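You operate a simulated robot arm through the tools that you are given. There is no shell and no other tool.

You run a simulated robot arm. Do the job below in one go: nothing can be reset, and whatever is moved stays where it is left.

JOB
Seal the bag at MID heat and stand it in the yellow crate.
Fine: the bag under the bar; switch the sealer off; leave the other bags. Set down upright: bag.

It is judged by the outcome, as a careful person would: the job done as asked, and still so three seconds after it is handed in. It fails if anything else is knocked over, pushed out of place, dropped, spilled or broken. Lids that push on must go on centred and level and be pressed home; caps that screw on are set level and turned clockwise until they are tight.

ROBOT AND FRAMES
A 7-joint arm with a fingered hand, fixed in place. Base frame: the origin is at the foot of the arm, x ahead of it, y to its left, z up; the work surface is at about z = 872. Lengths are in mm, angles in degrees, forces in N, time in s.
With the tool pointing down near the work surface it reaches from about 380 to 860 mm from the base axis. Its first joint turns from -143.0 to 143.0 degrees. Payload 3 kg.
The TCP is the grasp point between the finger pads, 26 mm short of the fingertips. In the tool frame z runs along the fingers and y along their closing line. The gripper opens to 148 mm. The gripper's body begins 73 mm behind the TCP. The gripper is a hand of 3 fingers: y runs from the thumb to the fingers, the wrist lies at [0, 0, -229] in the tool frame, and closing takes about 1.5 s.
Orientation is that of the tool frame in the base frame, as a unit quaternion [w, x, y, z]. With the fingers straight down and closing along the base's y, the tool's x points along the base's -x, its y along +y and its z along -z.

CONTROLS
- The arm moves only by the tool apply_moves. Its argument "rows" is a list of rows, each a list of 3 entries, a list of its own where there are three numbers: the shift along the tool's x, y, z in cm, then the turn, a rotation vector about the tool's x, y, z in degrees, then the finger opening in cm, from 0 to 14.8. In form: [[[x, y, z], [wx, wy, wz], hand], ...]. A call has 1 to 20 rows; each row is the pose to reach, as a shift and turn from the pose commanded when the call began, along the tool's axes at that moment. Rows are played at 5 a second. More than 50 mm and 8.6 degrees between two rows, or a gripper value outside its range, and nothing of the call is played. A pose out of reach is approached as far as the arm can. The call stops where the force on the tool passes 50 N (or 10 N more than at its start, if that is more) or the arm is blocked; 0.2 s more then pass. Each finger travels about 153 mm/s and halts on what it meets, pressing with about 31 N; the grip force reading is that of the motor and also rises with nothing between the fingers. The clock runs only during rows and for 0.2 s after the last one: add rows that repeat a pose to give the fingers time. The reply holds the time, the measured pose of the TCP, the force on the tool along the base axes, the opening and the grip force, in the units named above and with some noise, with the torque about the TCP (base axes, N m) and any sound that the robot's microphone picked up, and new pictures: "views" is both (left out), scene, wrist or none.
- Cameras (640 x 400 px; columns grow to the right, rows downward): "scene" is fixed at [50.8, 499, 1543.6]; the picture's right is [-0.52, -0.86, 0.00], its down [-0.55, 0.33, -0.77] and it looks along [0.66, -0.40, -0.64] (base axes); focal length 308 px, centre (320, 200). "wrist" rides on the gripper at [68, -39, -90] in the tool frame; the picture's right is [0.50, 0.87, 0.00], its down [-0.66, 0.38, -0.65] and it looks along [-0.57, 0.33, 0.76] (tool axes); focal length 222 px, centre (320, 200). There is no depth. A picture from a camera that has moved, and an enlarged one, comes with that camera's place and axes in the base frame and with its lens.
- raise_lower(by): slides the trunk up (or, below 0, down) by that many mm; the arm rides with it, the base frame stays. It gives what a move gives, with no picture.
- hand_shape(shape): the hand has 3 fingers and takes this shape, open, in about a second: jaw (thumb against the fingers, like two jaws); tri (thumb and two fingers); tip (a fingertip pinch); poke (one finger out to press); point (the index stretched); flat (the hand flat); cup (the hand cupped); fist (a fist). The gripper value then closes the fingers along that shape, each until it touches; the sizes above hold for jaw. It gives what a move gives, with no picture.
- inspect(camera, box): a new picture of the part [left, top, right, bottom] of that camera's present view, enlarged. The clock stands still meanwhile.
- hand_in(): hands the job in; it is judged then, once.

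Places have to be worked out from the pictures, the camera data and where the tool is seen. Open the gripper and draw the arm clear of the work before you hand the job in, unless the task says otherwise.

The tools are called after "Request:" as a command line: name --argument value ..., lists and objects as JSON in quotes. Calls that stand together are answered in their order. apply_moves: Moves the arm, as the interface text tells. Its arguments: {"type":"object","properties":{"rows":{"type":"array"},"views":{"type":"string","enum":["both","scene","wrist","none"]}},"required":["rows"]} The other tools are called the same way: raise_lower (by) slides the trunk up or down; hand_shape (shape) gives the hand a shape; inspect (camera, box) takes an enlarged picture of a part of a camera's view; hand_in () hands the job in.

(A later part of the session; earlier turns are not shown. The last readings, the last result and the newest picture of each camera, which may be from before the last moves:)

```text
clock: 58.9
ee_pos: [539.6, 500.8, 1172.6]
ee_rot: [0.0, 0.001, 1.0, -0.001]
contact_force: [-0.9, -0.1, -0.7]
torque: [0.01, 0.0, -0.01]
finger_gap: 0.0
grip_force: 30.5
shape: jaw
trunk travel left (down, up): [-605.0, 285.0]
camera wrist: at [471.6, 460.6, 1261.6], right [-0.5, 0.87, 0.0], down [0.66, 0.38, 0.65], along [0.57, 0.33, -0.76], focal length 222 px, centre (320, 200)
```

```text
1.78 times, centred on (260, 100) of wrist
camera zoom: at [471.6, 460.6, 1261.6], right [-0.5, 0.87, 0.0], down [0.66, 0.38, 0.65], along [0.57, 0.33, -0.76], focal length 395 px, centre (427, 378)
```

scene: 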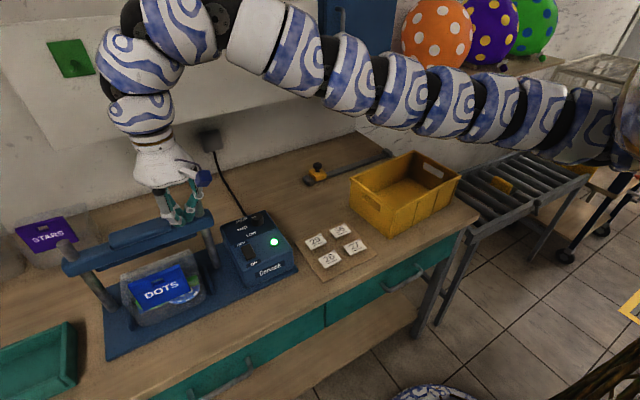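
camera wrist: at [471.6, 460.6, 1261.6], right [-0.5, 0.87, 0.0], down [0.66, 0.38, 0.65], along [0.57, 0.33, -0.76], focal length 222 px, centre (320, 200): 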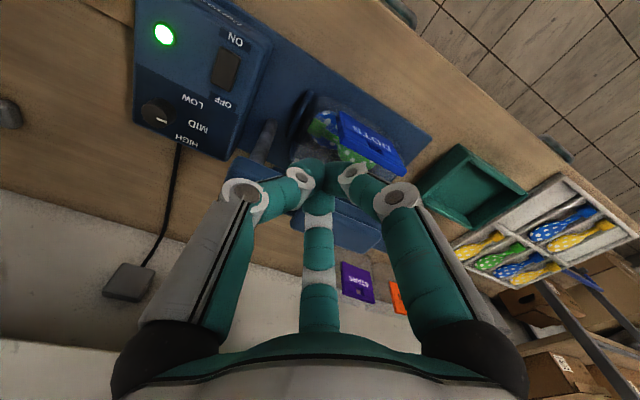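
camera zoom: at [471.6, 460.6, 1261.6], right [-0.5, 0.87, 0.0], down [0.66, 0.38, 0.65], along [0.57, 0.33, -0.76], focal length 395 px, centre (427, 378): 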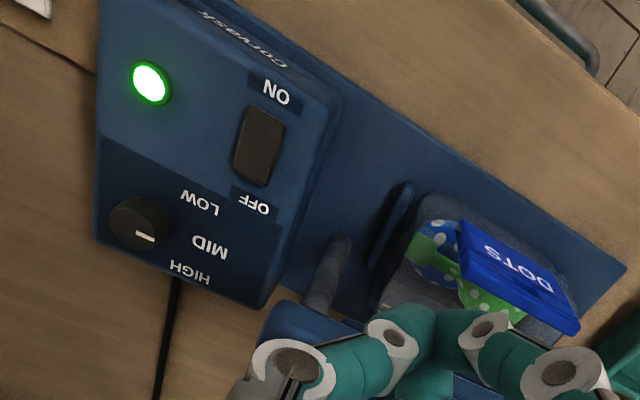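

Refined: rocker x 554–603, y≈389, z≈957. To keep the palm clear of the bar's end I'll yaw the tool −60° while moving over the OFF end at z≈1070.

Request:
apply_moves --rows '[[[-0.5, -2, 0], [0, 0, -7.5], 0], [[-1, -4, 0], [0, 0, -15], 0], [[-1.5, -6, 0], [0, 0, -22.5], 0], [[-2.5, -8, 0], [0, 0, -30], 0], [[-3.5, -10, 0], [0, 0, -37.5], 0], [[-5.2, -11.1, 2], [0, 0, -45], 0], [[-5.2, -11.1, 5], [0, 0, -52.5], 0], [[-5.2, -11.1, 8], [0, 0, -60], 0], [[-5.2, -11.1, 10], [0, 0, -60], 0], [[-5.2, -11.1, 10], [0, 0, -60], 0]]'

Request:
inspect --camera "scene" --box '[180, 160, 320, 290]'

Request:
inspect --camera "wrist" --box '[220, 80, 420, 260]'

```text
clock: 61.1
ee_pos: [591.7, 388.5, 1073.7]
ee_rot: [0.0, -0.501, 0.866, -0.001]
contact_force: [0.1, 0.4, 0.1]
torque: [0.01, 0.04, -0.05]
finger_gap: 0.0
grip_force: 31.0
shape: jaw
trunk travel left (down, up): [-605.0, 285.0]
camera wrist: at [591.6, 309.5, 1163.1], right [-1.0, 0.0, 0.0], down [0.0, 0.76, 0.65], along [0.0, 0.65, -0.76], focal length 222 px, centre (320, 200)
```

scene: 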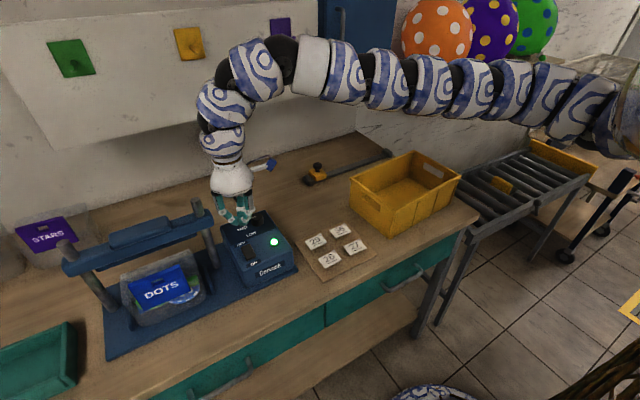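
wrist: 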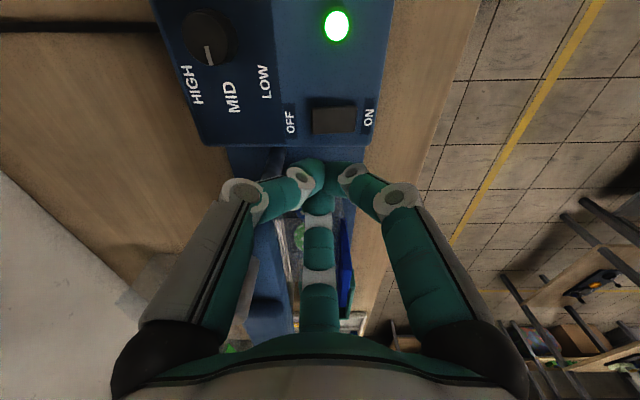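

```text
3.08 times, centred on (250, 225) of scene
camera zoom: at [50.8, 499.0, 1543.6], right [-0.52, -0.86, 0.0], down [-0.55, 0.33, -0.77], along [0.66, -0.4, -0.64], focal length 949 px, centre (535, 123)
```

zoom: 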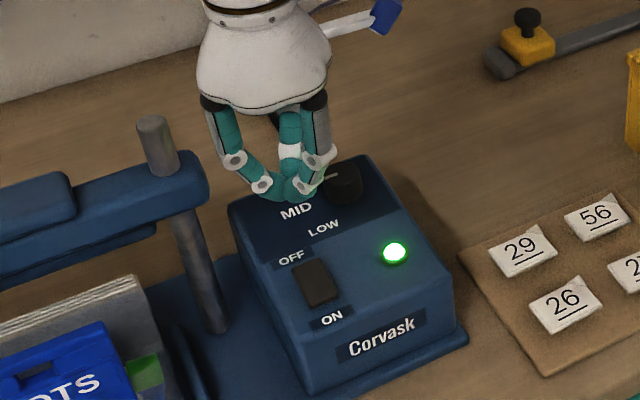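

```text
2.22 times, centred on (320, 170) of wrist
camera zoom: at [591.6, 309.5, 1163.1], right [-1.0, 0.0, 0.0], down [0.0, 0.76, 0.65], along [0.0, 0.65, -0.76], focal length 494 px, centre (320, 267)
```

zoom: 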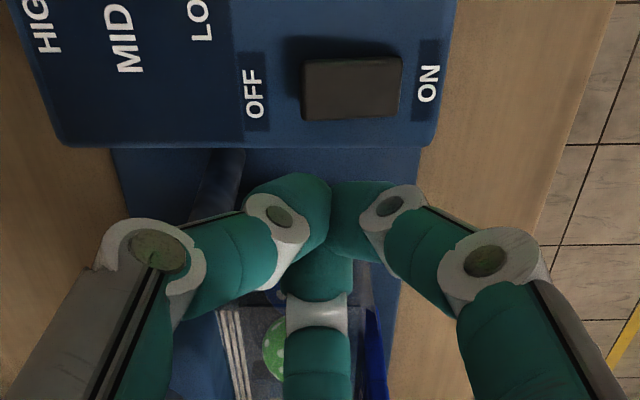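

The view shows the rocker at x 557–599, y≈390 with the OFF end raised. I'll shift 5 mm toward the OFF end and lower to just above it.

Request:
apply_moves --rows '[[[-0.26, -0.46, 2], [0, 0, 0], 0], [[-0.26, -0.46, 5], [0, 0, 0], 0], [[-0.26, -0.46, 7], [0, 0, 0], 0], [[-0.26, -0.46, 7.8], [0, 0, 0], 0], [[-0.26, -0.46, 7.8], [0, 0, 0], 0]]'

Request:
inspect --camera "scene" --box '[200, 170, 300, 280]'

Request:
inspect --camera "wrist" --box '[240, 80, 400, 220]'

```text
clock: 62.3
ee_pos: [596.1, 390.4, 993.8]
ee_rot: [0.0, -0.501, 0.865, 0.0]
contact_force: [-0.3, -0.7, -0.3]
torque: [0.02, -0.04, -0.02]
finger_gap: 0.1
grip_force: 31.2
shape: jaw
trunk travel left (down, up): [-605.0, 285.0]
camera wrist: at [596.5, 311.5, 1083.6], right [-1.0, 0.0, 0.0], down [0.0, 0.76, 0.65], along [0.0, 0.65, -0.76], focal length 222 px, centre (320, 200)
```

scene: 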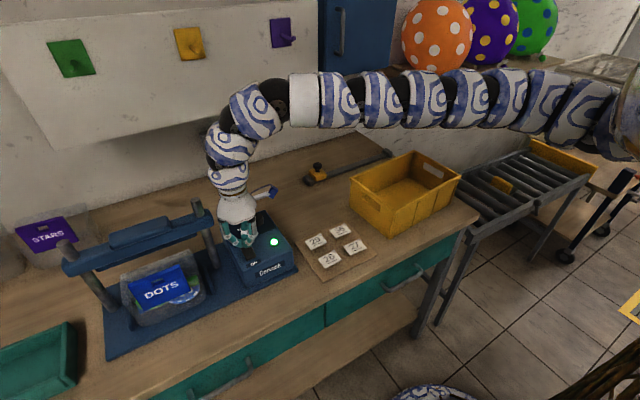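
wrist: 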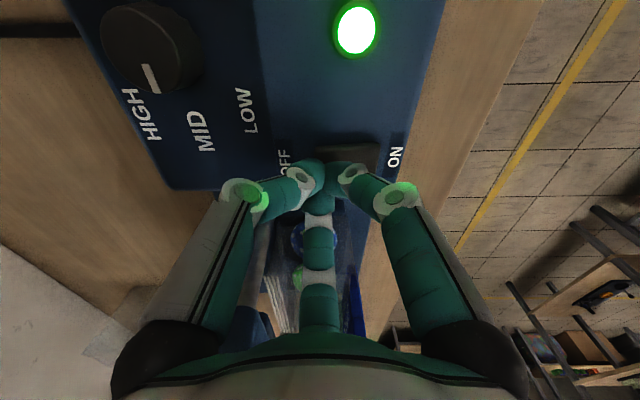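

```text
3.64 times, centred on (250, 225) of scene
camera zoom: at [50.8, 499.0, 1543.6], right [-0.52, -0.86, 0.0], down [-0.55, 0.33, -0.77], along [0.66, -0.4, -0.64], focal length 1122 px, centre (574, 109)
```

zoom: 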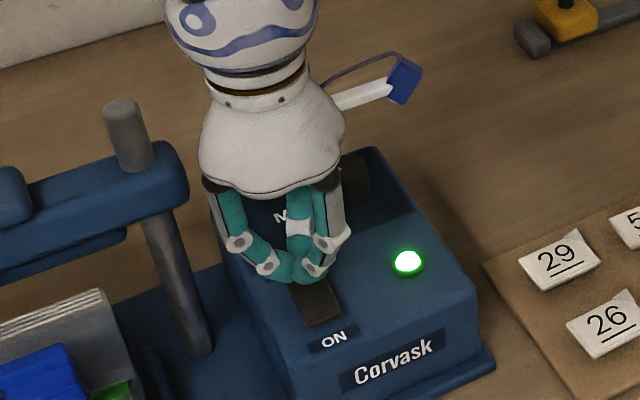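

```text
2.86 times, centred on (320, 150) of wrist
camera zoom: at [596.5, 311.5, 1083.6], right [-1.0, 0.0, 0.0], down [0.0, 0.76, 0.65], along [0.0, 0.65, -0.76], focal length 635 px, centre (320, 343)
```

zoom: 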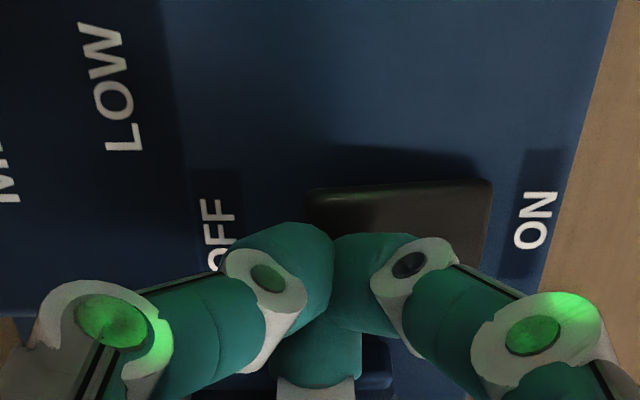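

The tips straddle slightly toward the middle of the rocker, so I'll shift 6 mm further toward OFF and press down in small steps.

Request:
apply_moves --rows '[[[-0.3, -0.52, 0], [0, 0, 0], 0], [[-0.3, -0.52, 0.5], [0, 0, 0], 0], [[-0.3, -0.52, 0.8], [0, 0, 0], 0], [[-0.3, -0.52, 1.1], [0, 0, 0], 0], [[-0.3, -0.52, 1.3], [0, 0, 0], 0], [[-0.3, -0.52, 1.5], [0, 0, 0], 0], [[-0.3, -0.52, 1.7], [0, 0, 0], 0], [[-0.3, -0.52, 1.9], [0, 0, 0], 0], [[-0.3, -0.52, 2.1], [0, 0, 0], 0]]'

Request:
inspect --camera "scene" --box '[200, 170, 300, 280]'

```text
clock: 63.9
ee_pos: [603.4, 391.0, 983.0]
ee_rot: [0.006, -0.5, 0.866, 0.001]
contact_force: [-0.3, 1.7, 29.6]
torque: [0.2, 0.14, 0.02]
finger_gap: 0.0
grip_force: 30.8
shape: jaw
trunk travel left (down, up): [-605.0, 285.0]
stopped in row 7: the force on the tool passed its limit at 53 N (the readings are from after the stop); the commanded pose is now the measured one
camera wrist: at [603.5, 311.6, 1071.8], right [-1.0, 0.0, -0.01], down [-0.01, 0.75, 0.66], along [0.01, 0.66, -0.75], focal length 222 px, centre (320, 200)
```

scene: 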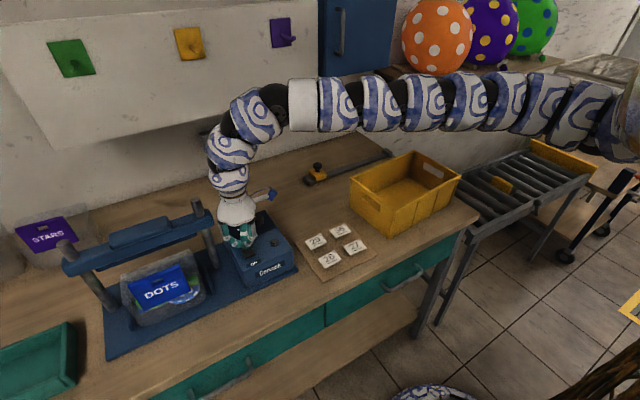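
wrist: 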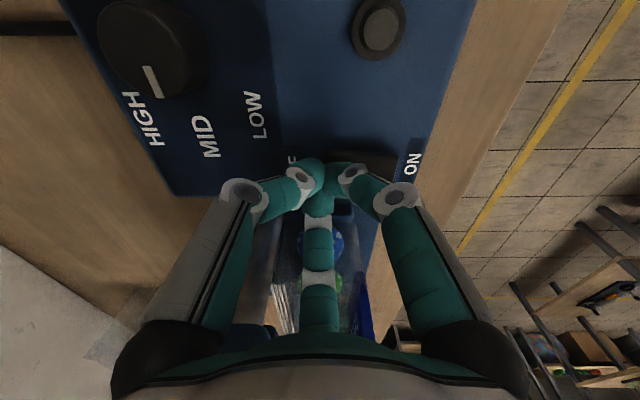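

```text
3.64 times, centred on (250, 225) of scene
camera zoom: at [50.8, 499.0, 1543.6], right [-0.52, -0.86, 0.0], down [-0.55, 0.33, -0.77], along [0.66, -0.4, -0.64], focal length 1122 px, centre (574, 109)
```

zoom: 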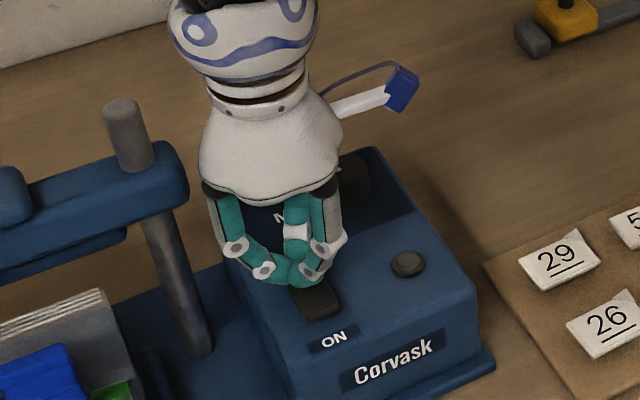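

The lamp is out: the sealer is off. I'll lift clear and take a look at the bag from the box side, keeping this yaw (camera looks along +y).

Request:
apply_moves --rows '[[[0, 0, -2], [0, 0, 0], 0], [[0, 0, -6], [0, 0, 0], 0], [[0, 0, -10], [0, 0, 0], 0], [[0, 0, -13], [0, 0, 0], 0], [[-0.9, 3.3, -13], [0, 0, 0], 3], [[-1.84, 6.6, -13], [0, 0, 0], 6], [[-1.84, 6.6, -13], [0, 0, 0], 8], [[-1.84, 6.6, -13], [0, 0, 0], 8]]'

Request:
inspect --camera "wrist" --box '[220, 100, 420, 260]'

Request:
inspect --camera "scene" --box '[90, 180, 310, 330]'

```text
clock: 65.7
ee_pos: [555.7, 439.1, 1109.9]
ee_rot: [0.003, -0.5, 0.866, 0.001]
contact_force: [-0.2, 0.4, 0.4]
torque: [0.0, 0.01, 0.0]
finger_gap: 76.2
grip_force: 0.0
shape: jaw
trunk travel left (down, up): [-605.0, 285.0]
camera wrist: at [554.4, 360.1, 1199.1], right [-1.0, 0.0, -0.01], down [0.0, 0.75, 0.66], along [0.0, 0.66, -0.75], focal length 222 px, centre (320, 200)
```

scene: 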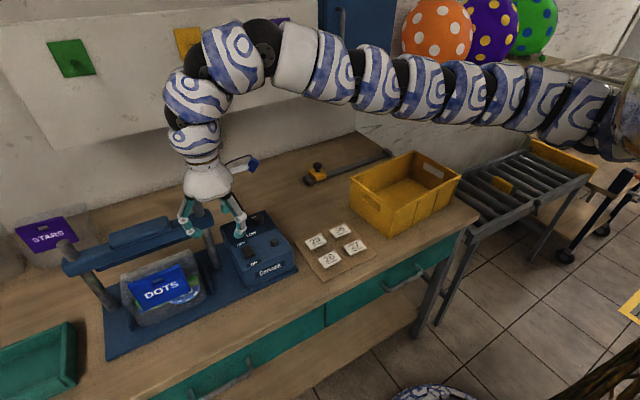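
wrist: 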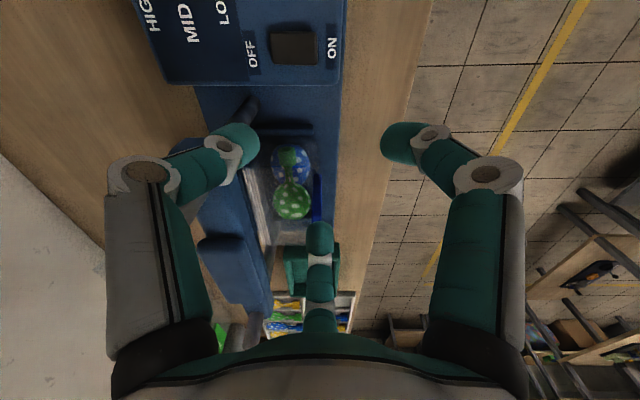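

```text
2.50 times, centred on (320, 180) of wrist
camera zoom: at [554.4, 360.1, 1199.1], right [-1.0, 0.0, -0.01], down [0.0, 0.75, 0.66], along [0.0, 0.66, -0.75], focal length 555 px, centre (320, 250)
```

zoom: 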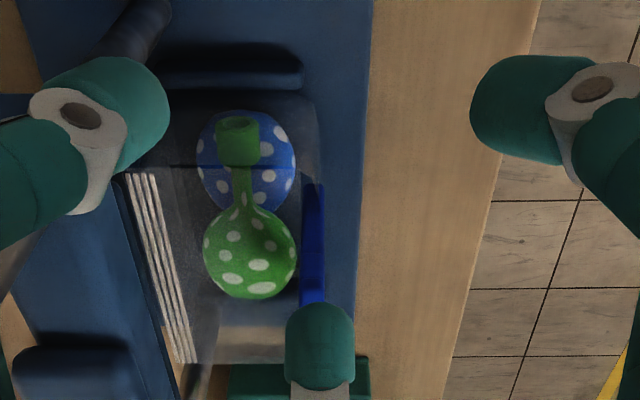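

```text
2.67 times, centred on (200, 255) of scene
camera zoom: at [50.8, 499.0, 1543.6], right [-0.52, -0.86, 0.0], down [-0.55, 0.33, -0.77], along [0.66, -0.4, -0.64], focal length 823 px, centre (640, 53)
```

zoom: 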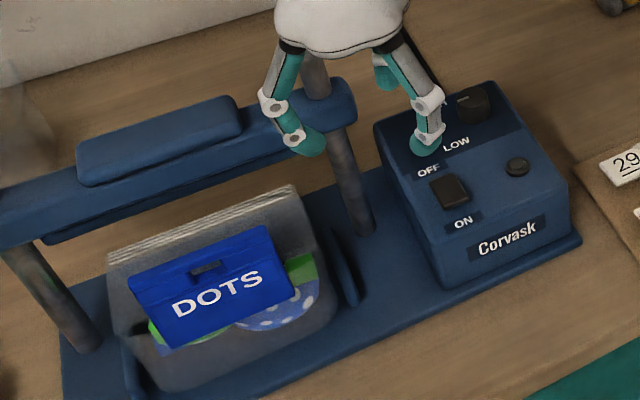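

This side view shows the header as a thin vertical plate on the front (x≈552–562), the balloons behind it and the ribbed seam at the back (x≈623–644). I want a lower, more horizontal side view to see the bag's profile before gripping, so I'll tilt the hand 34° toward +y.

Request:
apply_moves --rows '[[[0, -1, 0], [-3.4, -5.9, 0], 8], [[0, -2, 1], [-6.8, -11.8, 0], 8], [[0, -2.8, 2.5], [-10.2, -17.6, 0], 8], [[0, -2.8, 4.5], [-13.6, -23.5, 0], 8], [[0, -2.8, 6.5], [-17, -29.4, 0], 8], [[0, -2.8, 6.5], [-17, -29.4, 0], 8]]'

Request:
inspect --camera "wrist" --box '[220, 100, 420, 260]'

```text
clock: 67.3
ee_pos: [596.3, 427.8, 1080.6]
ee_rot: [0.176, -0.486, 0.821, 0.242]
contact_force: [0.2, -0.7, -0.3]
torque: [0.02, -0.03, 0.02]
finger_gap: 76.5
grip_force: 0.2
shape: jaw
trunk travel left (down, up): [-605.0, 285.0]
stopped in row 6: the arm was blocked; the commanded pose is now the measured one
camera wrist: at [594.6, 312.1, 1109.7], right [-1.0, 0.0, -0.07], down [-0.07, 0.25, 0.97], along [0.02, 0.97, -0.25], focal length 222 px, centre (320, 200)
```

scene: 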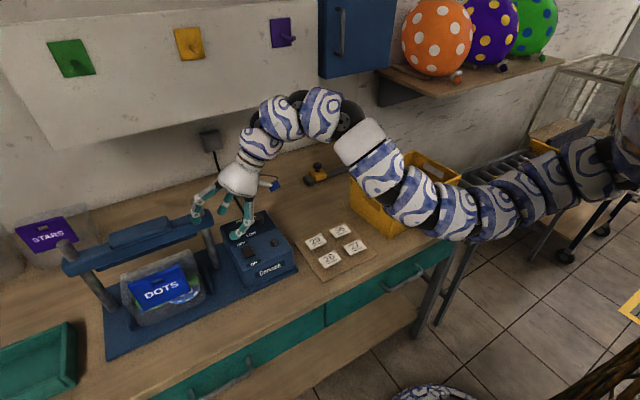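
wrist: 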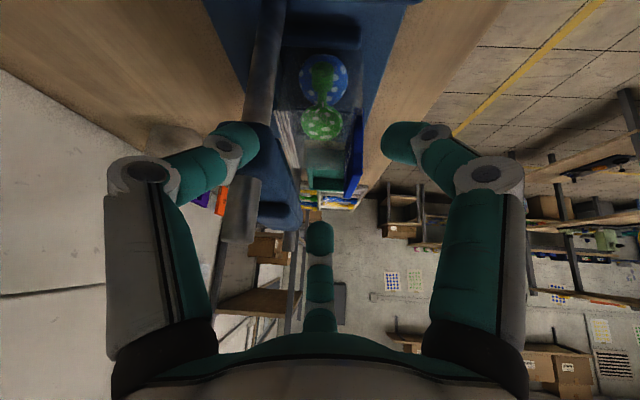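

```text
2.50 times, centred on (320, 180) of wrist
camera zoom: at [594.6, 312.1, 1109.7], right [-1.0, 0.0, -0.07], down [-0.07, 0.25, 0.97], along [0.02, 0.97, -0.25], focal length 555 px, centre (320, 250)
```

zoom: 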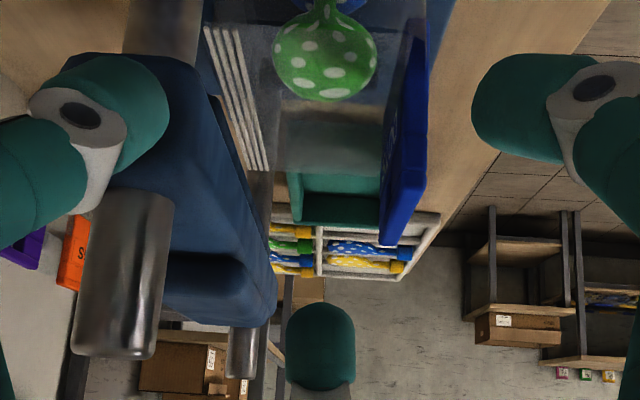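

The call was reported "blocked" and the elbow has swung low near the crate. Before moving back I'll check the crate area.

Request:
inspect --camera "scene" --box '[300, 100, 520, 280]'

Request:
inspect --camera "wrist" --box '[230, 20, 400, 220]'

```text
2.22 times, centred on (410, 190) of scene
camera zoom: at [50.8, 499.0, 1543.6], right [-0.52, -0.86, 0.0], down [-0.55, 0.33, -0.77], along [0.66, -0.4, -0.64], focal length 686 px, centre (120, 222)
```

zoom: 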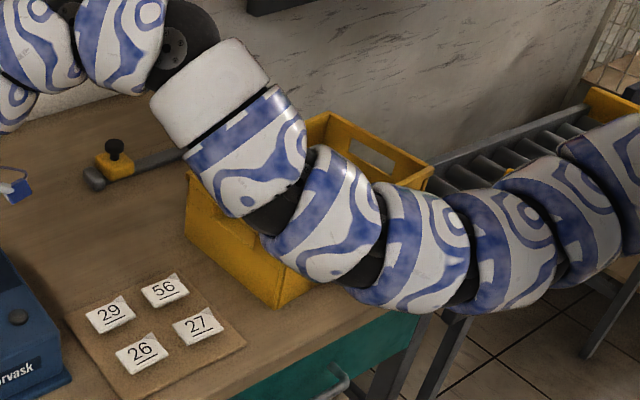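

```text
2.00 times, centred on (315, 120) of wrist
camera zoom: at [594.6, 312.1, 1109.7], right [-1.0, 0.0, -0.07], down [-0.07, 0.25, 0.97], along [0.02, 0.97, -0.25], focal length 444 px, centre (330, 360)
```

zoom: 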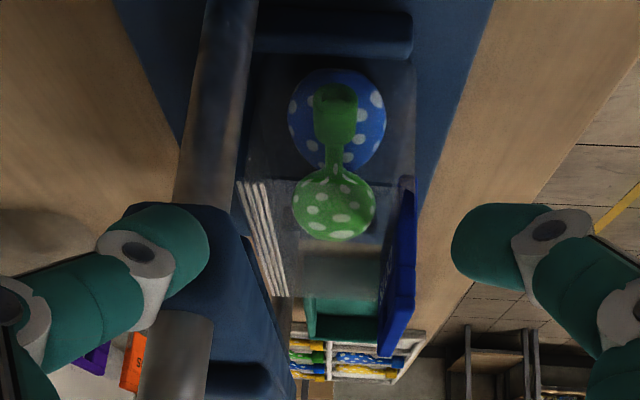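

The crate hasn't moved (its corners are at the same pixels as at the start). Raising the trunk lifts the whole arm straight up and away from the crate, so I'll do that first.

Request:
raise_lower --by 150

Request:
inspect --camera "scene" --box '[0, 0, 640, 400]'

```text
clock: 69.0
ee_pos: [597.2, 428.4, 1230.3]
ee_rot: [0.177, -0.486, 0.821, 0.243]
contact_force: [0.2, -0.5, -0.1]
torque: [0.03, -0.02, 0.02]
finger_gap: 76.9
grip_force: 0.2
shape: jaw
trunk travel left (down, up): [-755.0, 135.0]
```

```text
1.00 times, centred on (320, 200) of scene (not enlarged: the box is as wide or as high as the picture)
camera zoom: at [50.8, 499.0, 1543.6], right [-0.52, -0.86, 0.0], down [-0.55, 0.33, -0.77], along [0.66, -0.4, -0.64], focal length 308 px, centre (320, 200)
```

zoom: 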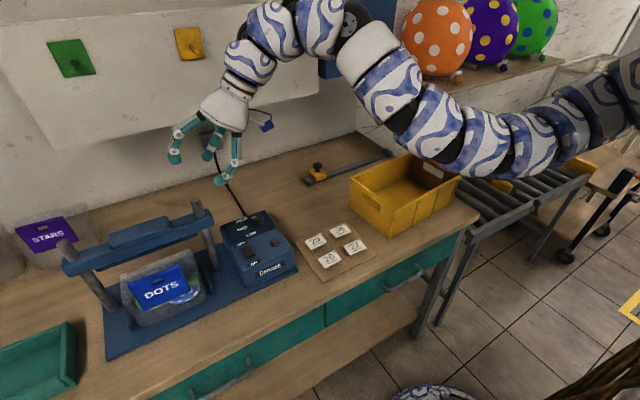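

Everything is in place and the arm is clear. That side view told me what I need: the bag's film top is at about z 970, and the header plate (about 8 mm thick) stands free above it from z 970 to 1023, so I can pinch the header above the film, slide the bag out from under the bar toward −x, and then lift. First I'll untilt the hand.

Request:
apply_moves --rows '[[[0.6, 1.5, -0.3], [2.8, 6.3, 0.2], 8], [[1.3, 2.9, -0.5], [5.7, 12.6, 0.5], 8], [[1.9, 4.4, -0.8], [8.5, 18.8, 0.7], 8], [[2.6, 5.8, -1.0], [11.4, 25.1, 0.9], 8], [[3.2, 7.3, -1.3], [14.2, 31.4, 1.15], 8], [[3.2, 7.3, -1.3], [14.2, 31.4, 1.15], 8]]' --views "scene"

```text
clock: 70.4
ee_pos: [515.7, 426.6, 1241.6]
ee_rot: [0.004, -0.499, 0.867, 0.001]
contact_force: [0.0, 0.7, -0.7]
torque: [0.03, -0.01, -0.02]
finger_gap: 76.8
grip_force: 0.0
shape: jaw
out of reach, approached as far as the arm can: row 3, 4
trunk travel left (down, up): [-755.0, 135.0]
```

scene: 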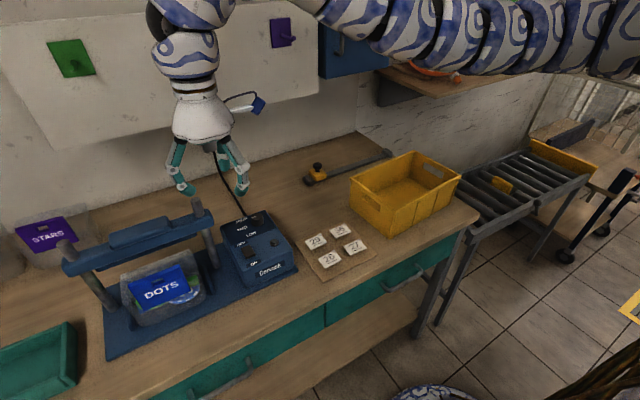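

Vertical again with the elbow up and nothing disturbed. Now I'll yaw +150° (so the thumb will be on the −x side and the two fingers on the +x side) while moving in front of the bag at safe height.

Request:
apply_moves --rows '[[[-0.3, 0.5, 0], [0, 0, 8], 7], [[-0.6, 0.9, 0], [0, 0, 16], 6], [[-0.9, 1.4, 0], [0, 0, 24], 6], [[-1.2, 1.8, 0], [0, 0, 32], 6], [[-1.5, 2.3, 0], [0, 0, 40], 6], [[-1.8, 2.7, 0], [0, 0, 48], 6], [[-2.1, 3.2, 0], [0, 0, 56], 6], [[-2.4, 3.6, 0], [0, 0, 64], 6], [[-2.7, 4.1, 0], [0, 0, 72], 6], [[-3.0, 4.5, 0], [0, 0, 80], 6], [[-3.3, 5.0, 0], [0, 0, 88], 6], [[-3.6, 5.4, 0], [0, 0, 96], 6], [[-3.9, 5.9, 0], [0, 0, 104], 6], [[-4.2, 6.3, 0], [0, 0, 112], 6], [[-4.5, 6.8, 0], [0, 0, 120], 6], [[-4.8, 7.2, 0], [0, 0, 128], 6], [[-5.1, 7.7, 0], [0, 0, 136], 6], [[-5.4, 8.1, 0], [0, 0, 144], 6], [[-5.75, 8.6, 0], [0, 0, 150], 6], [[-5.75, 8.6, 0], [0, 0, 150], 6]]'

Request:
inspect --camera "wrist" --box '[220, 60, 420, 260]'

```text
clock: 74.6
ee_pos: [472.0, 521.4, 1239.8]
ee_rot: [-0.001, 0.708, 0.706, 0.005]
contact_force: [-0.6, -0.1, 0.3]
torque: [0.02, 0.04, -0.01]
finger_gap: 57.9
grip_force: 0.0
shape: jaw
trunk travel left (down, up): [-755.0, 135.0]
camera wrist: at [431.9, 586.9, 1331.1], right [0.87, 0.5, 0.01], down [0.37, -0.66, 0.65], along [0.33, -0.56, -0.76], focal length 222 px, centre (320, 200)
```

scene: 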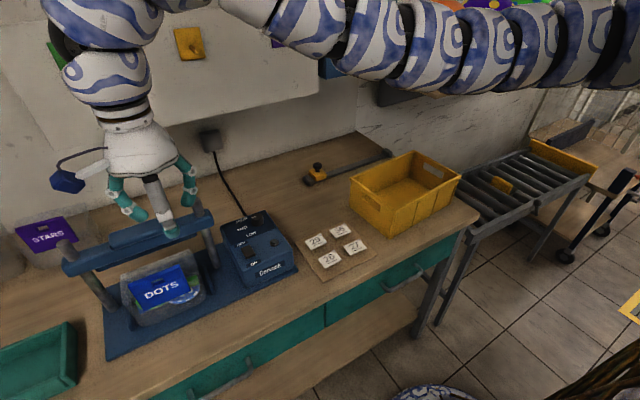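
wrist: 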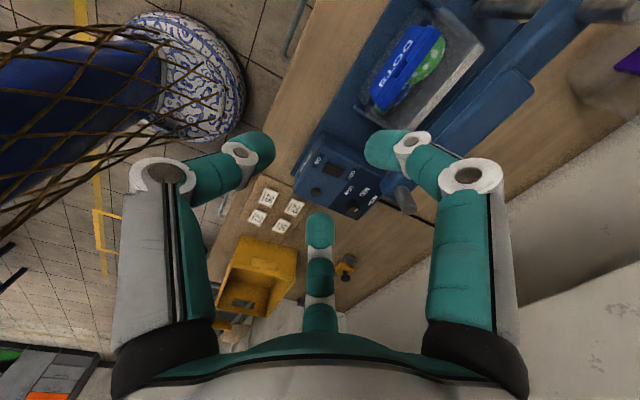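

```text
2.00 times, centred on (320, 160) of wrist
camera zoom: at [431.9, 586.9, 1331.1], right [0.87, 0.5, 0.01], down [0.37, -0.66, 0.65], along [0.33, -0.56, -0.76], focal length 444 px, centre (320, 280)
```

zoom: 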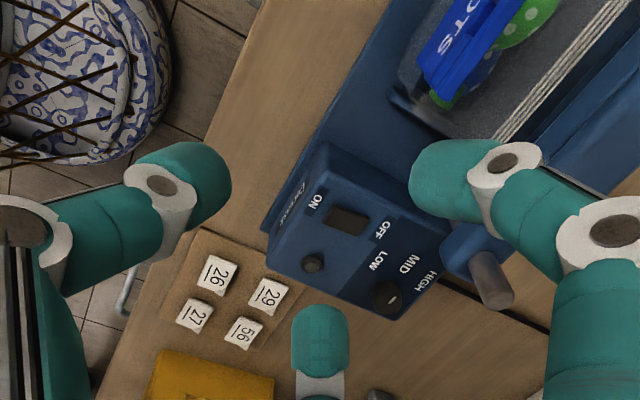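

Good orientation: the camera now looks past the grip toward −y. I'll move over the header with a 16° tilt toward the bag (for reach), hovering at z≈1110.

Request:
apply_moves --rows '[[[0.5, 0.5, 2], [-4, 3.4, 0], 6], [[1.5, 1.5, 4], [-8, 6.8, 0], 6], [[2.5, 3, 7], [-12.3, 10.3, 0], 6], [[4, 5, 10], [-12.3, 10.3, 0], 6], [[5.4, 7.3, 13], [-12.3, 10.3, 0], 6], [[5.4, 7.3, 13], [-12.3, 10.3, 0], 6]]'

Request:
inspect --camera "wrist" --box '[220, 60, 420, 260]'

Request:
inspect --camera "scene" --box '[60, 130, 260, 330]'

```text
clock: 76.0
ee_pos: [542.1, 575.5, 1113.1]
ee_rot: [0.011, 0.699, 0.7, 0.146]
contact_force: [-0.2, 0.3, -0.5]
torque: [-0.02, -0.01, 0.0]
finger_gap: 57.7
grip_force: 0.0
shape: jaw
trunk travel left (down, up): [-755.0, 135.0]
camera wrist: at [484.3, 625.6, 1202.9], right [0.84, 0.47, 0.28], down [0.24, -0.77, 0.59], along [0.49, -0.42, -0.76], focal length 222 px, centre (320, 200)
```

scene: 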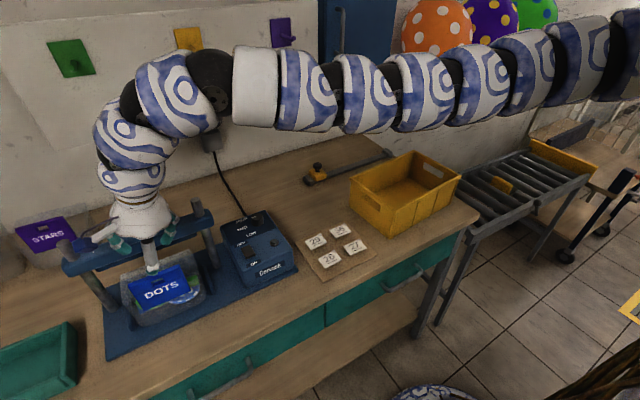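
wrist: 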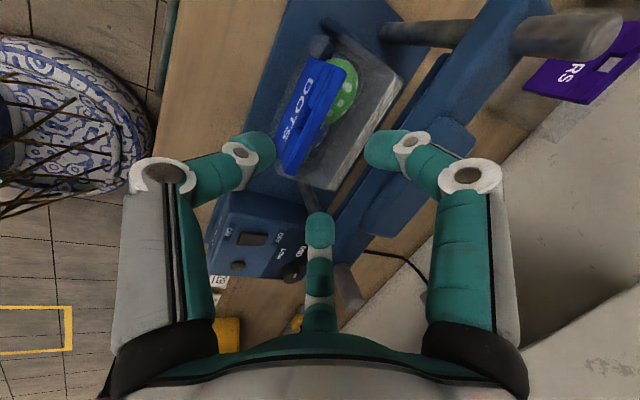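

```text
2.00 times, centred on (320, 160) of wrist
camera zoom: at [484.3, 625.6, 1202.9], right [0.84, 0.47, 0.28], down [0.24, -0.77, 0.59], along [0.49, -0.42, -0.76], focal length 444 px, centre (320, 280)
```

zoom: 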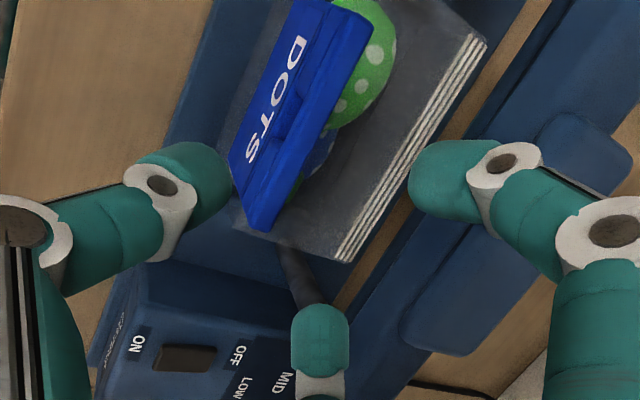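

```text
2.00 times, centred on (160, 230) of scene
camera zoom: at [50.8, 499.0, 1543.6], right [-0.52, -0.86, 0.0], down [-0.55, 0.33, -0.77], along [0.66, -0.4, -0.64], focal length 617 px, centre (640, 140)
```

zoom: 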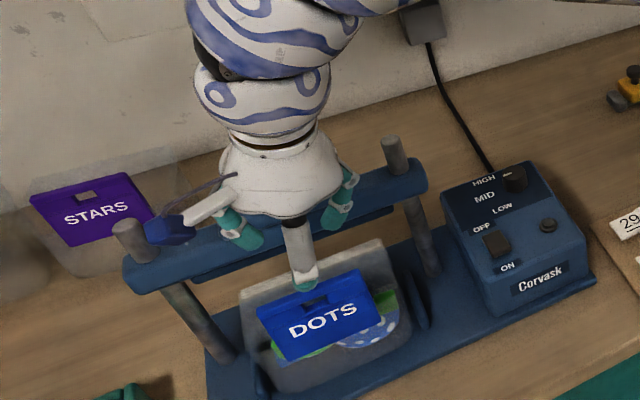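

The header's top edge works out at x≈559, y 542–637, z≈1023. I'll centre on it and come down until the tips just straddle its top, then check.

Request:
apply_moves --rows '[[[0.69, 0.86, 2.7], [0, 0, 0], 6], [[0.4, 0.5, 4.5], [0, 0, 0], 6], [[0, 0.1, 6.2], [0, 0, 0], 6], [[-0.35, -0.35, 8], [0, 0, 0], 6], [[-0.35, -0.35, 8], [0, 0, 0], 6]]'

Request:
inspect --camera "wrist" --box '[220, 60, 420, 260]'

Request:
inspect --camera "scene" --box '[80, 180, 240, 330]'

```text
clock: 77.2
ee_pos: [557.6, 587.6, 1033.9]
ee_rot: [0.011, 0.7, 0.7, 0.145]
contact_force: [-0.6, -0.3, -0.5]
torque: [0.01, 0.0, 0.02]
finger_gap: 57.7
grip_force: 0.0
shape: jaw
trunk travel left (down, up): [-755.0, 135.0]
camera wrist: at [499.6, 636.7, 1124.3], right [0.83, 0.47, 0.28], down [0.24, -0.77, 0.59], along [0.49, -0.42, -0.76], focal length 222 px, centre (320, 200)
```

scene: 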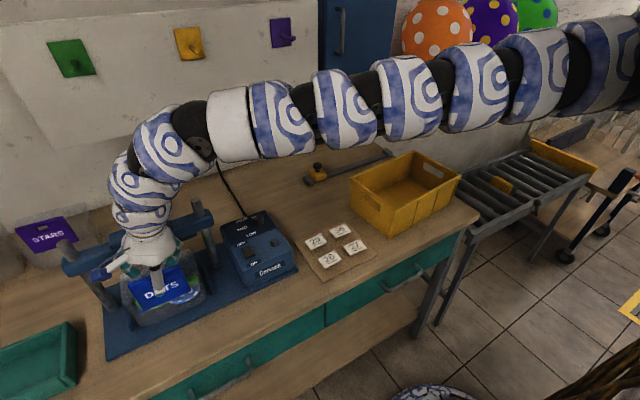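
wrist: 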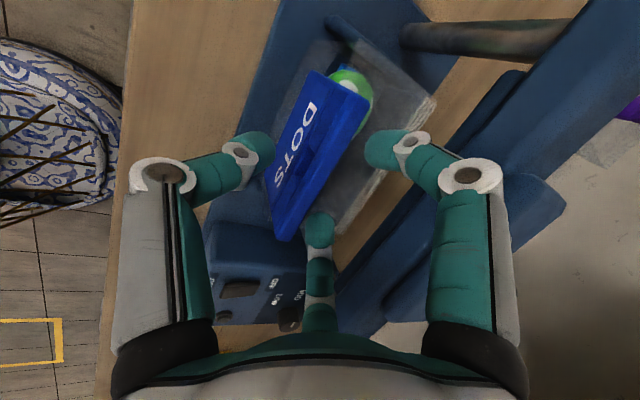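

```text
2.00 times, centred on (320, 160) of wrist
camera zoom: at [499.6, 636.7, 1124.3], right [0.83, 0.47, 0.28], down [0.24, -0.77, 0.59], along [0.49, -0.42, -0.76], focal length 444 px, centre (320, 280)
```

zoom: 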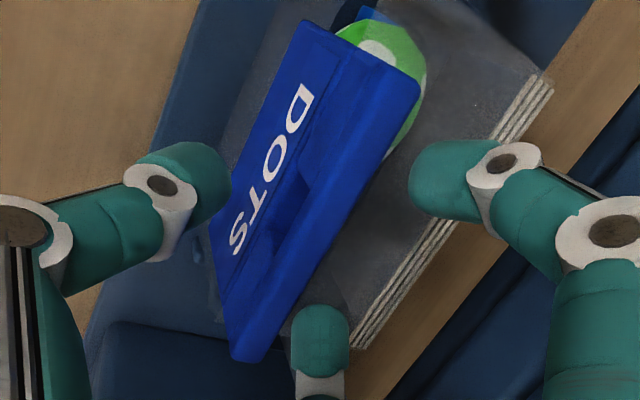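

```text
2.67 times, centred on (160, 255) of scene
camera zoom: at [50.8, 499.0, 1543.6], right [-0.52, -0.86, 0.0], down [-0.55, 0.33, -0.77], along [0.66, -0.4, -0.64], focal length 823 px, centre (747, 53)
```

zoom: 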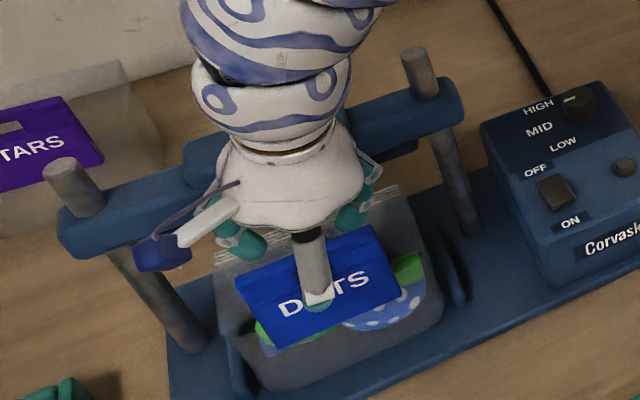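

The fingers straddle the header: thumb in front, both fingers behind, with clearance. I'll open slightly for margin, go down the last 28 mm, and check again before closing.

Request:
apply_moves --rows '[[[0, 0, 0], [0, 0, 0], 7.2], [[-0.14, -0.17, 0.7], [0, 0, 0], 7.2], [[-0.27, -0.34, 1.4], [0, 0, 0], 7.2], [[-0.41, -0.51, 2.1], [0, 0, 0], 7.2], [[-0.54, -0.68, 2.73], [0, 0, 0], 7.2], [[-0.54, -0.68, 2.73], [0, 0, 0], 7.2]]'

Request:
inspect --camera "wrist" --box '[220, 60, 420, 260]'

Request:
inspect --camera "scene" --box '[80, 180, 240, 330]'

```text
clock: 78.6
ee_pos: [553.2, 582.0, 1007.8]
ee_rot: [0.012, 0.699, 0.7, 0.144]
contact_force: [0.3, 0.0, -0.6]
torque: [-0.03, -0.03, 0.0]
finger_gap: 68.7
grip_force: 0.0
shape: jaw
out of reach, approached as far as the arm can: row 4, 5, 6
trunk travel left (down, up): [-755.0, 135.0]
camera wrist: at [495.4, 631.9, 1097.1], right [0.84, 0.47, 0.28], down [0.24, -0.77, 0.59], along [0.49, -0.42, -0.76], focal length 222 px, centre (320, 200)
```

scene: 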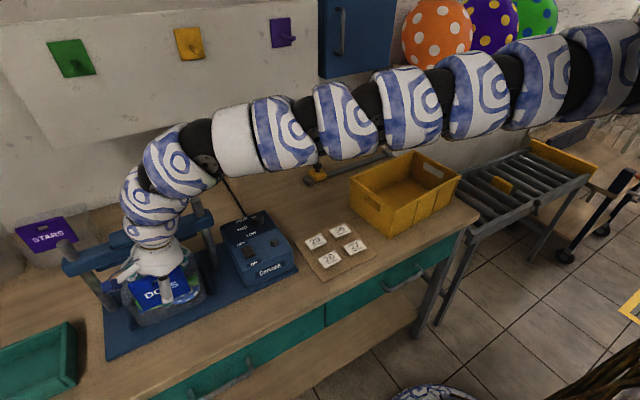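
wrist: 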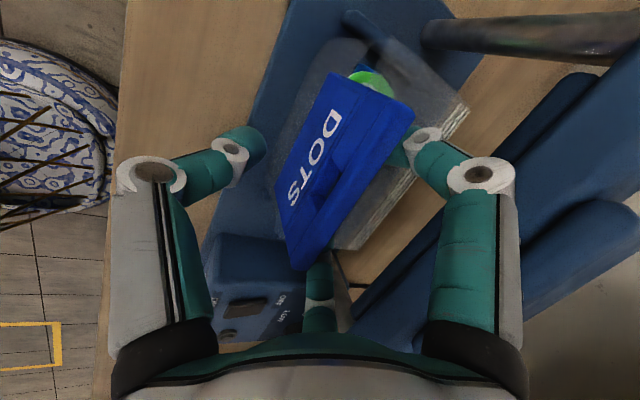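

```text
2.00 times, centred on (320, 160) of wrist
camera zoom: at [495.4, 631.9, 1097.1], right [0.84, 0.47, 0.28], down [0.24, -0.77, 0.59], along [0.49, -0.42, -0.76], focal length 444 px, centre (320, 280)
```

zoom: 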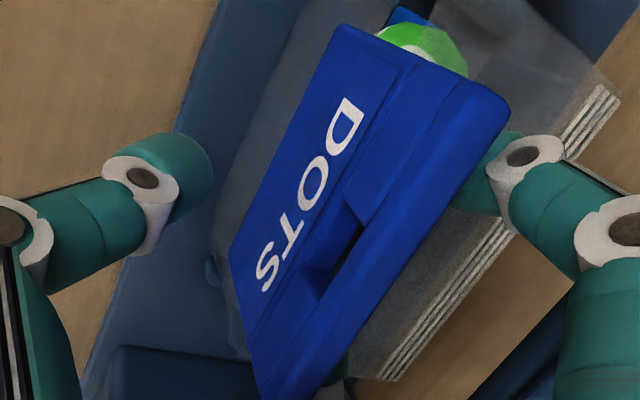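

```text
2.67 times, centred on (160, 255) of scene
camera zoom: at [50.8, 499.0, 1543.6], right [-0.52, -0.86, 0.0], down [-0.55, 0.33, -0.77], along [0.66, -0.4, -0.64], focal length 823 px, centre (747, 53)
```

zoom: 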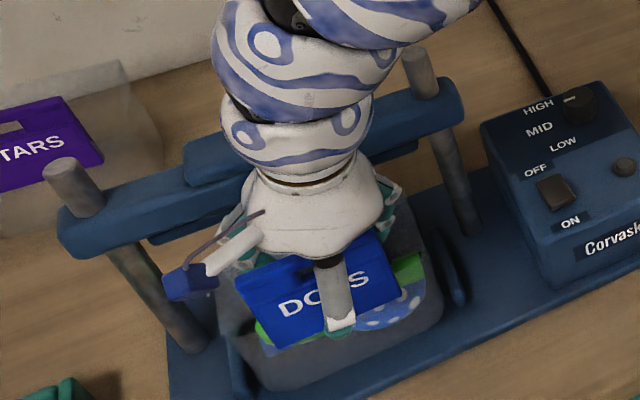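

The thumb is in front of and both fingers are behind the header, a few mm off-centre because of reach, which is fine. I'll close onto the header.

Request:
apply_moves --rows '[[[0, 0, 0], [0, 0, 0], 5.5], [[0, 0, 0], [0, 0, 0], 4], [[0, 0, 0], [0, 0, 0], 2.8], [[0, 0, 0], [0, 0, 0], 1.6], [[0, 0, 0], [0, 0, 0], 0.4], [[0, 0, 0], [0, 0, 0], 0.2], [[0, 0, 0], [0, 0, 0], 0.2], [[0, 0, 0], [0, 0, 0], 0.2]]'

Request:
inspect --camera "wrist" --box '[220, 60, 420, 260]'

Request:
inspect --camera "scene" --box '[80, 180, 240, 330]'

```text
clock: 80.4
ee_pos: [553.7, 581.9, 1007.1]
ee_rot: [0.012, 0.7, 0.7, 0.145]
contact_force: [-1.6, -0.3, -1.0]
torque: [-0.01, 0.15, 0.06]
finger_gap: 12.8
grip_force: 31.3
shape: tri
trunk travel left (down, up): [-755.0, 135.0]
camera wrist: at [495.5, 631.8, 1097.3], right [0.84, 0.47, 0.28], down [0.24, -0.77, 0.59], along [0.49, -0.42, -0.76], focal length 222 px, centre (320, 200)
```

scene: 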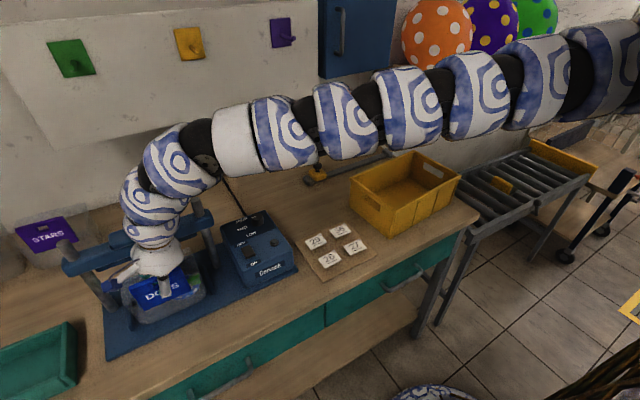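
wrist: 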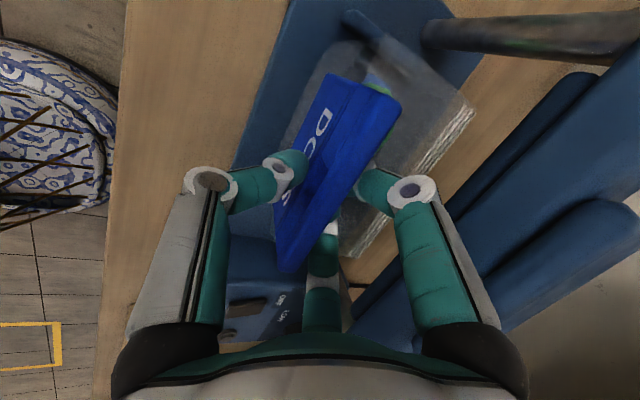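

```text
2.00 times, centred on (320, 160) of wrist
camera zoom: at [495.5, 631.8, 1097.3], right [0.84, 0.47, 0.28], down [0.24, -0.77, 0.59], along [0.49, -0.42, -0.76], focal length 444 px, centre (320, 280)
```

zoom: 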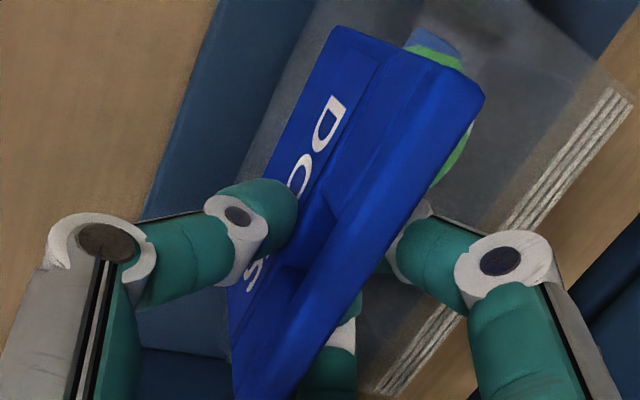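

```text
2.67 times, centred on (160, 255) of scene
camera zoom: at [50.8, 499.0, 1543.6], right [-0.52, -0.86, 0.0], down [-0.55, 0.33, -0.77], along [0.66, -0.4, -0.64], focal length 823 px, centre (747, 53)
```

zoom: 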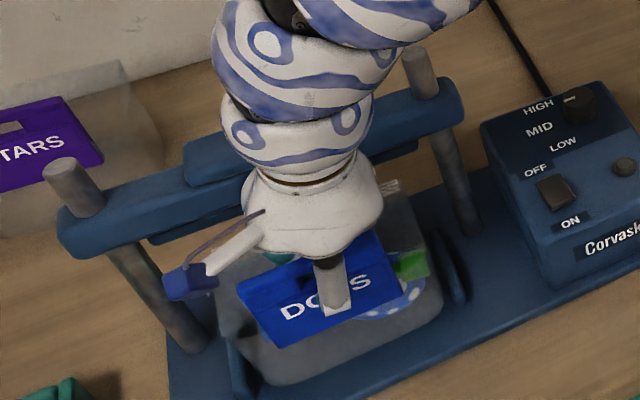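

The header is gripped (gap 12.8 mm, full force). I'll lift about 7 mm and draw it out toward −x by 3 cm first, then check that the bag follows.

Request:
apply_moves --rows '[[[0.06, 0.07, -0.3], [0, 0, 0], 0], [[0.13, 0.15, -0.67], [0, 0, 0], 0], [[0.15, -0.8, -0.9], [0, 0, 0], 0], [[0.18, -1.8, -1.1], [0, 0, 0], 0], [[0.2, -2.8, -1.33], [0, 0, 0], 0], [[0.2, -2.8, -1.33], [0, 0, 0], 0]]'

Request:
inspect --camera "wrist" --box '[220, 60, 420, 260]'

Request:
inspect --camera "scene" --box '[80, 180, 240, 330]'

```text
clock: 81.8
ee_pos: [524.9, 583.5, 1014.4]
ee_rot: [0.012, 0.7, 0.699, 0.145]
contact_force: [-0.1, 0.3, 0.3]
torque: [0.02, 0.0, -0.02]
finger_gap: 12.7
grip_force: 30.6
shape: tri
trunk travel left (down, up): [-755.0, 135.0]
camera wrist: at [465.7, 632.6, 1104.5], right [0.84, 0.47, 0.28], down [0.24, -0.77, 0.59], along [0.49, -0.42, -0.76], focal length 222 px, centre (320, 200)
```

scene: 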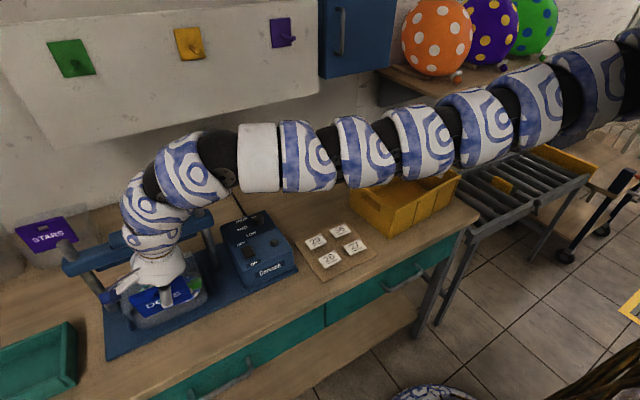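
wrist: 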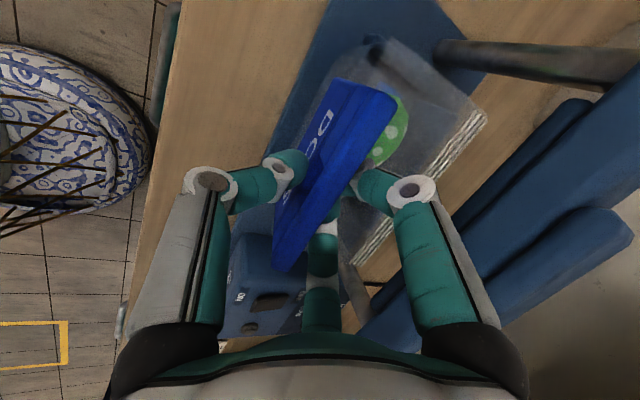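

```text
2.00 times, centred on (320, 160) of wrist
camera zoom: at [465.7, 632.6, 1104.5], right [0.84, 0.47, 0.28], down [0.24, -0.77, 0.59], along [0.49, -0.42, -0.76], focal length 444 px, centre (320, 280)
```

zoom: 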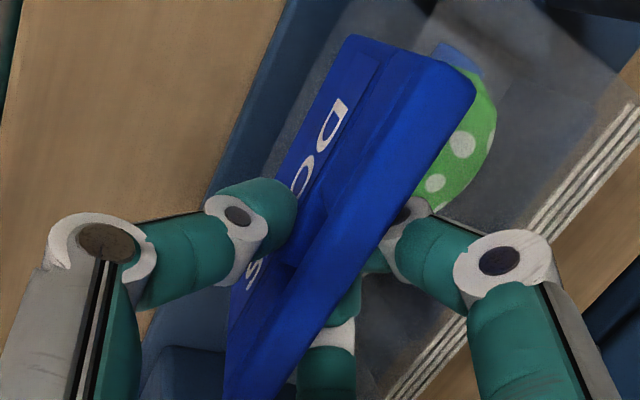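

```text
2.67 times, centred on (160, 255) of scene
camera zoom: at [50.8, 499.0, 1543.6], right [-0.52, -0.86, 0.0], down [-0.55, 0.33, -0.77], along [0.66, -0.4, -0.64], focal length 823 px, centre (747, 53)
```

zoom: 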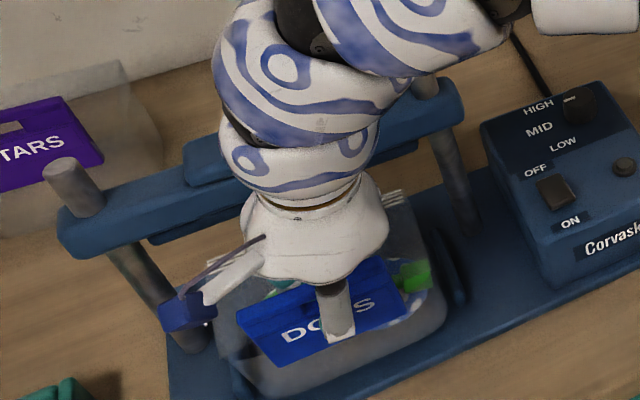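

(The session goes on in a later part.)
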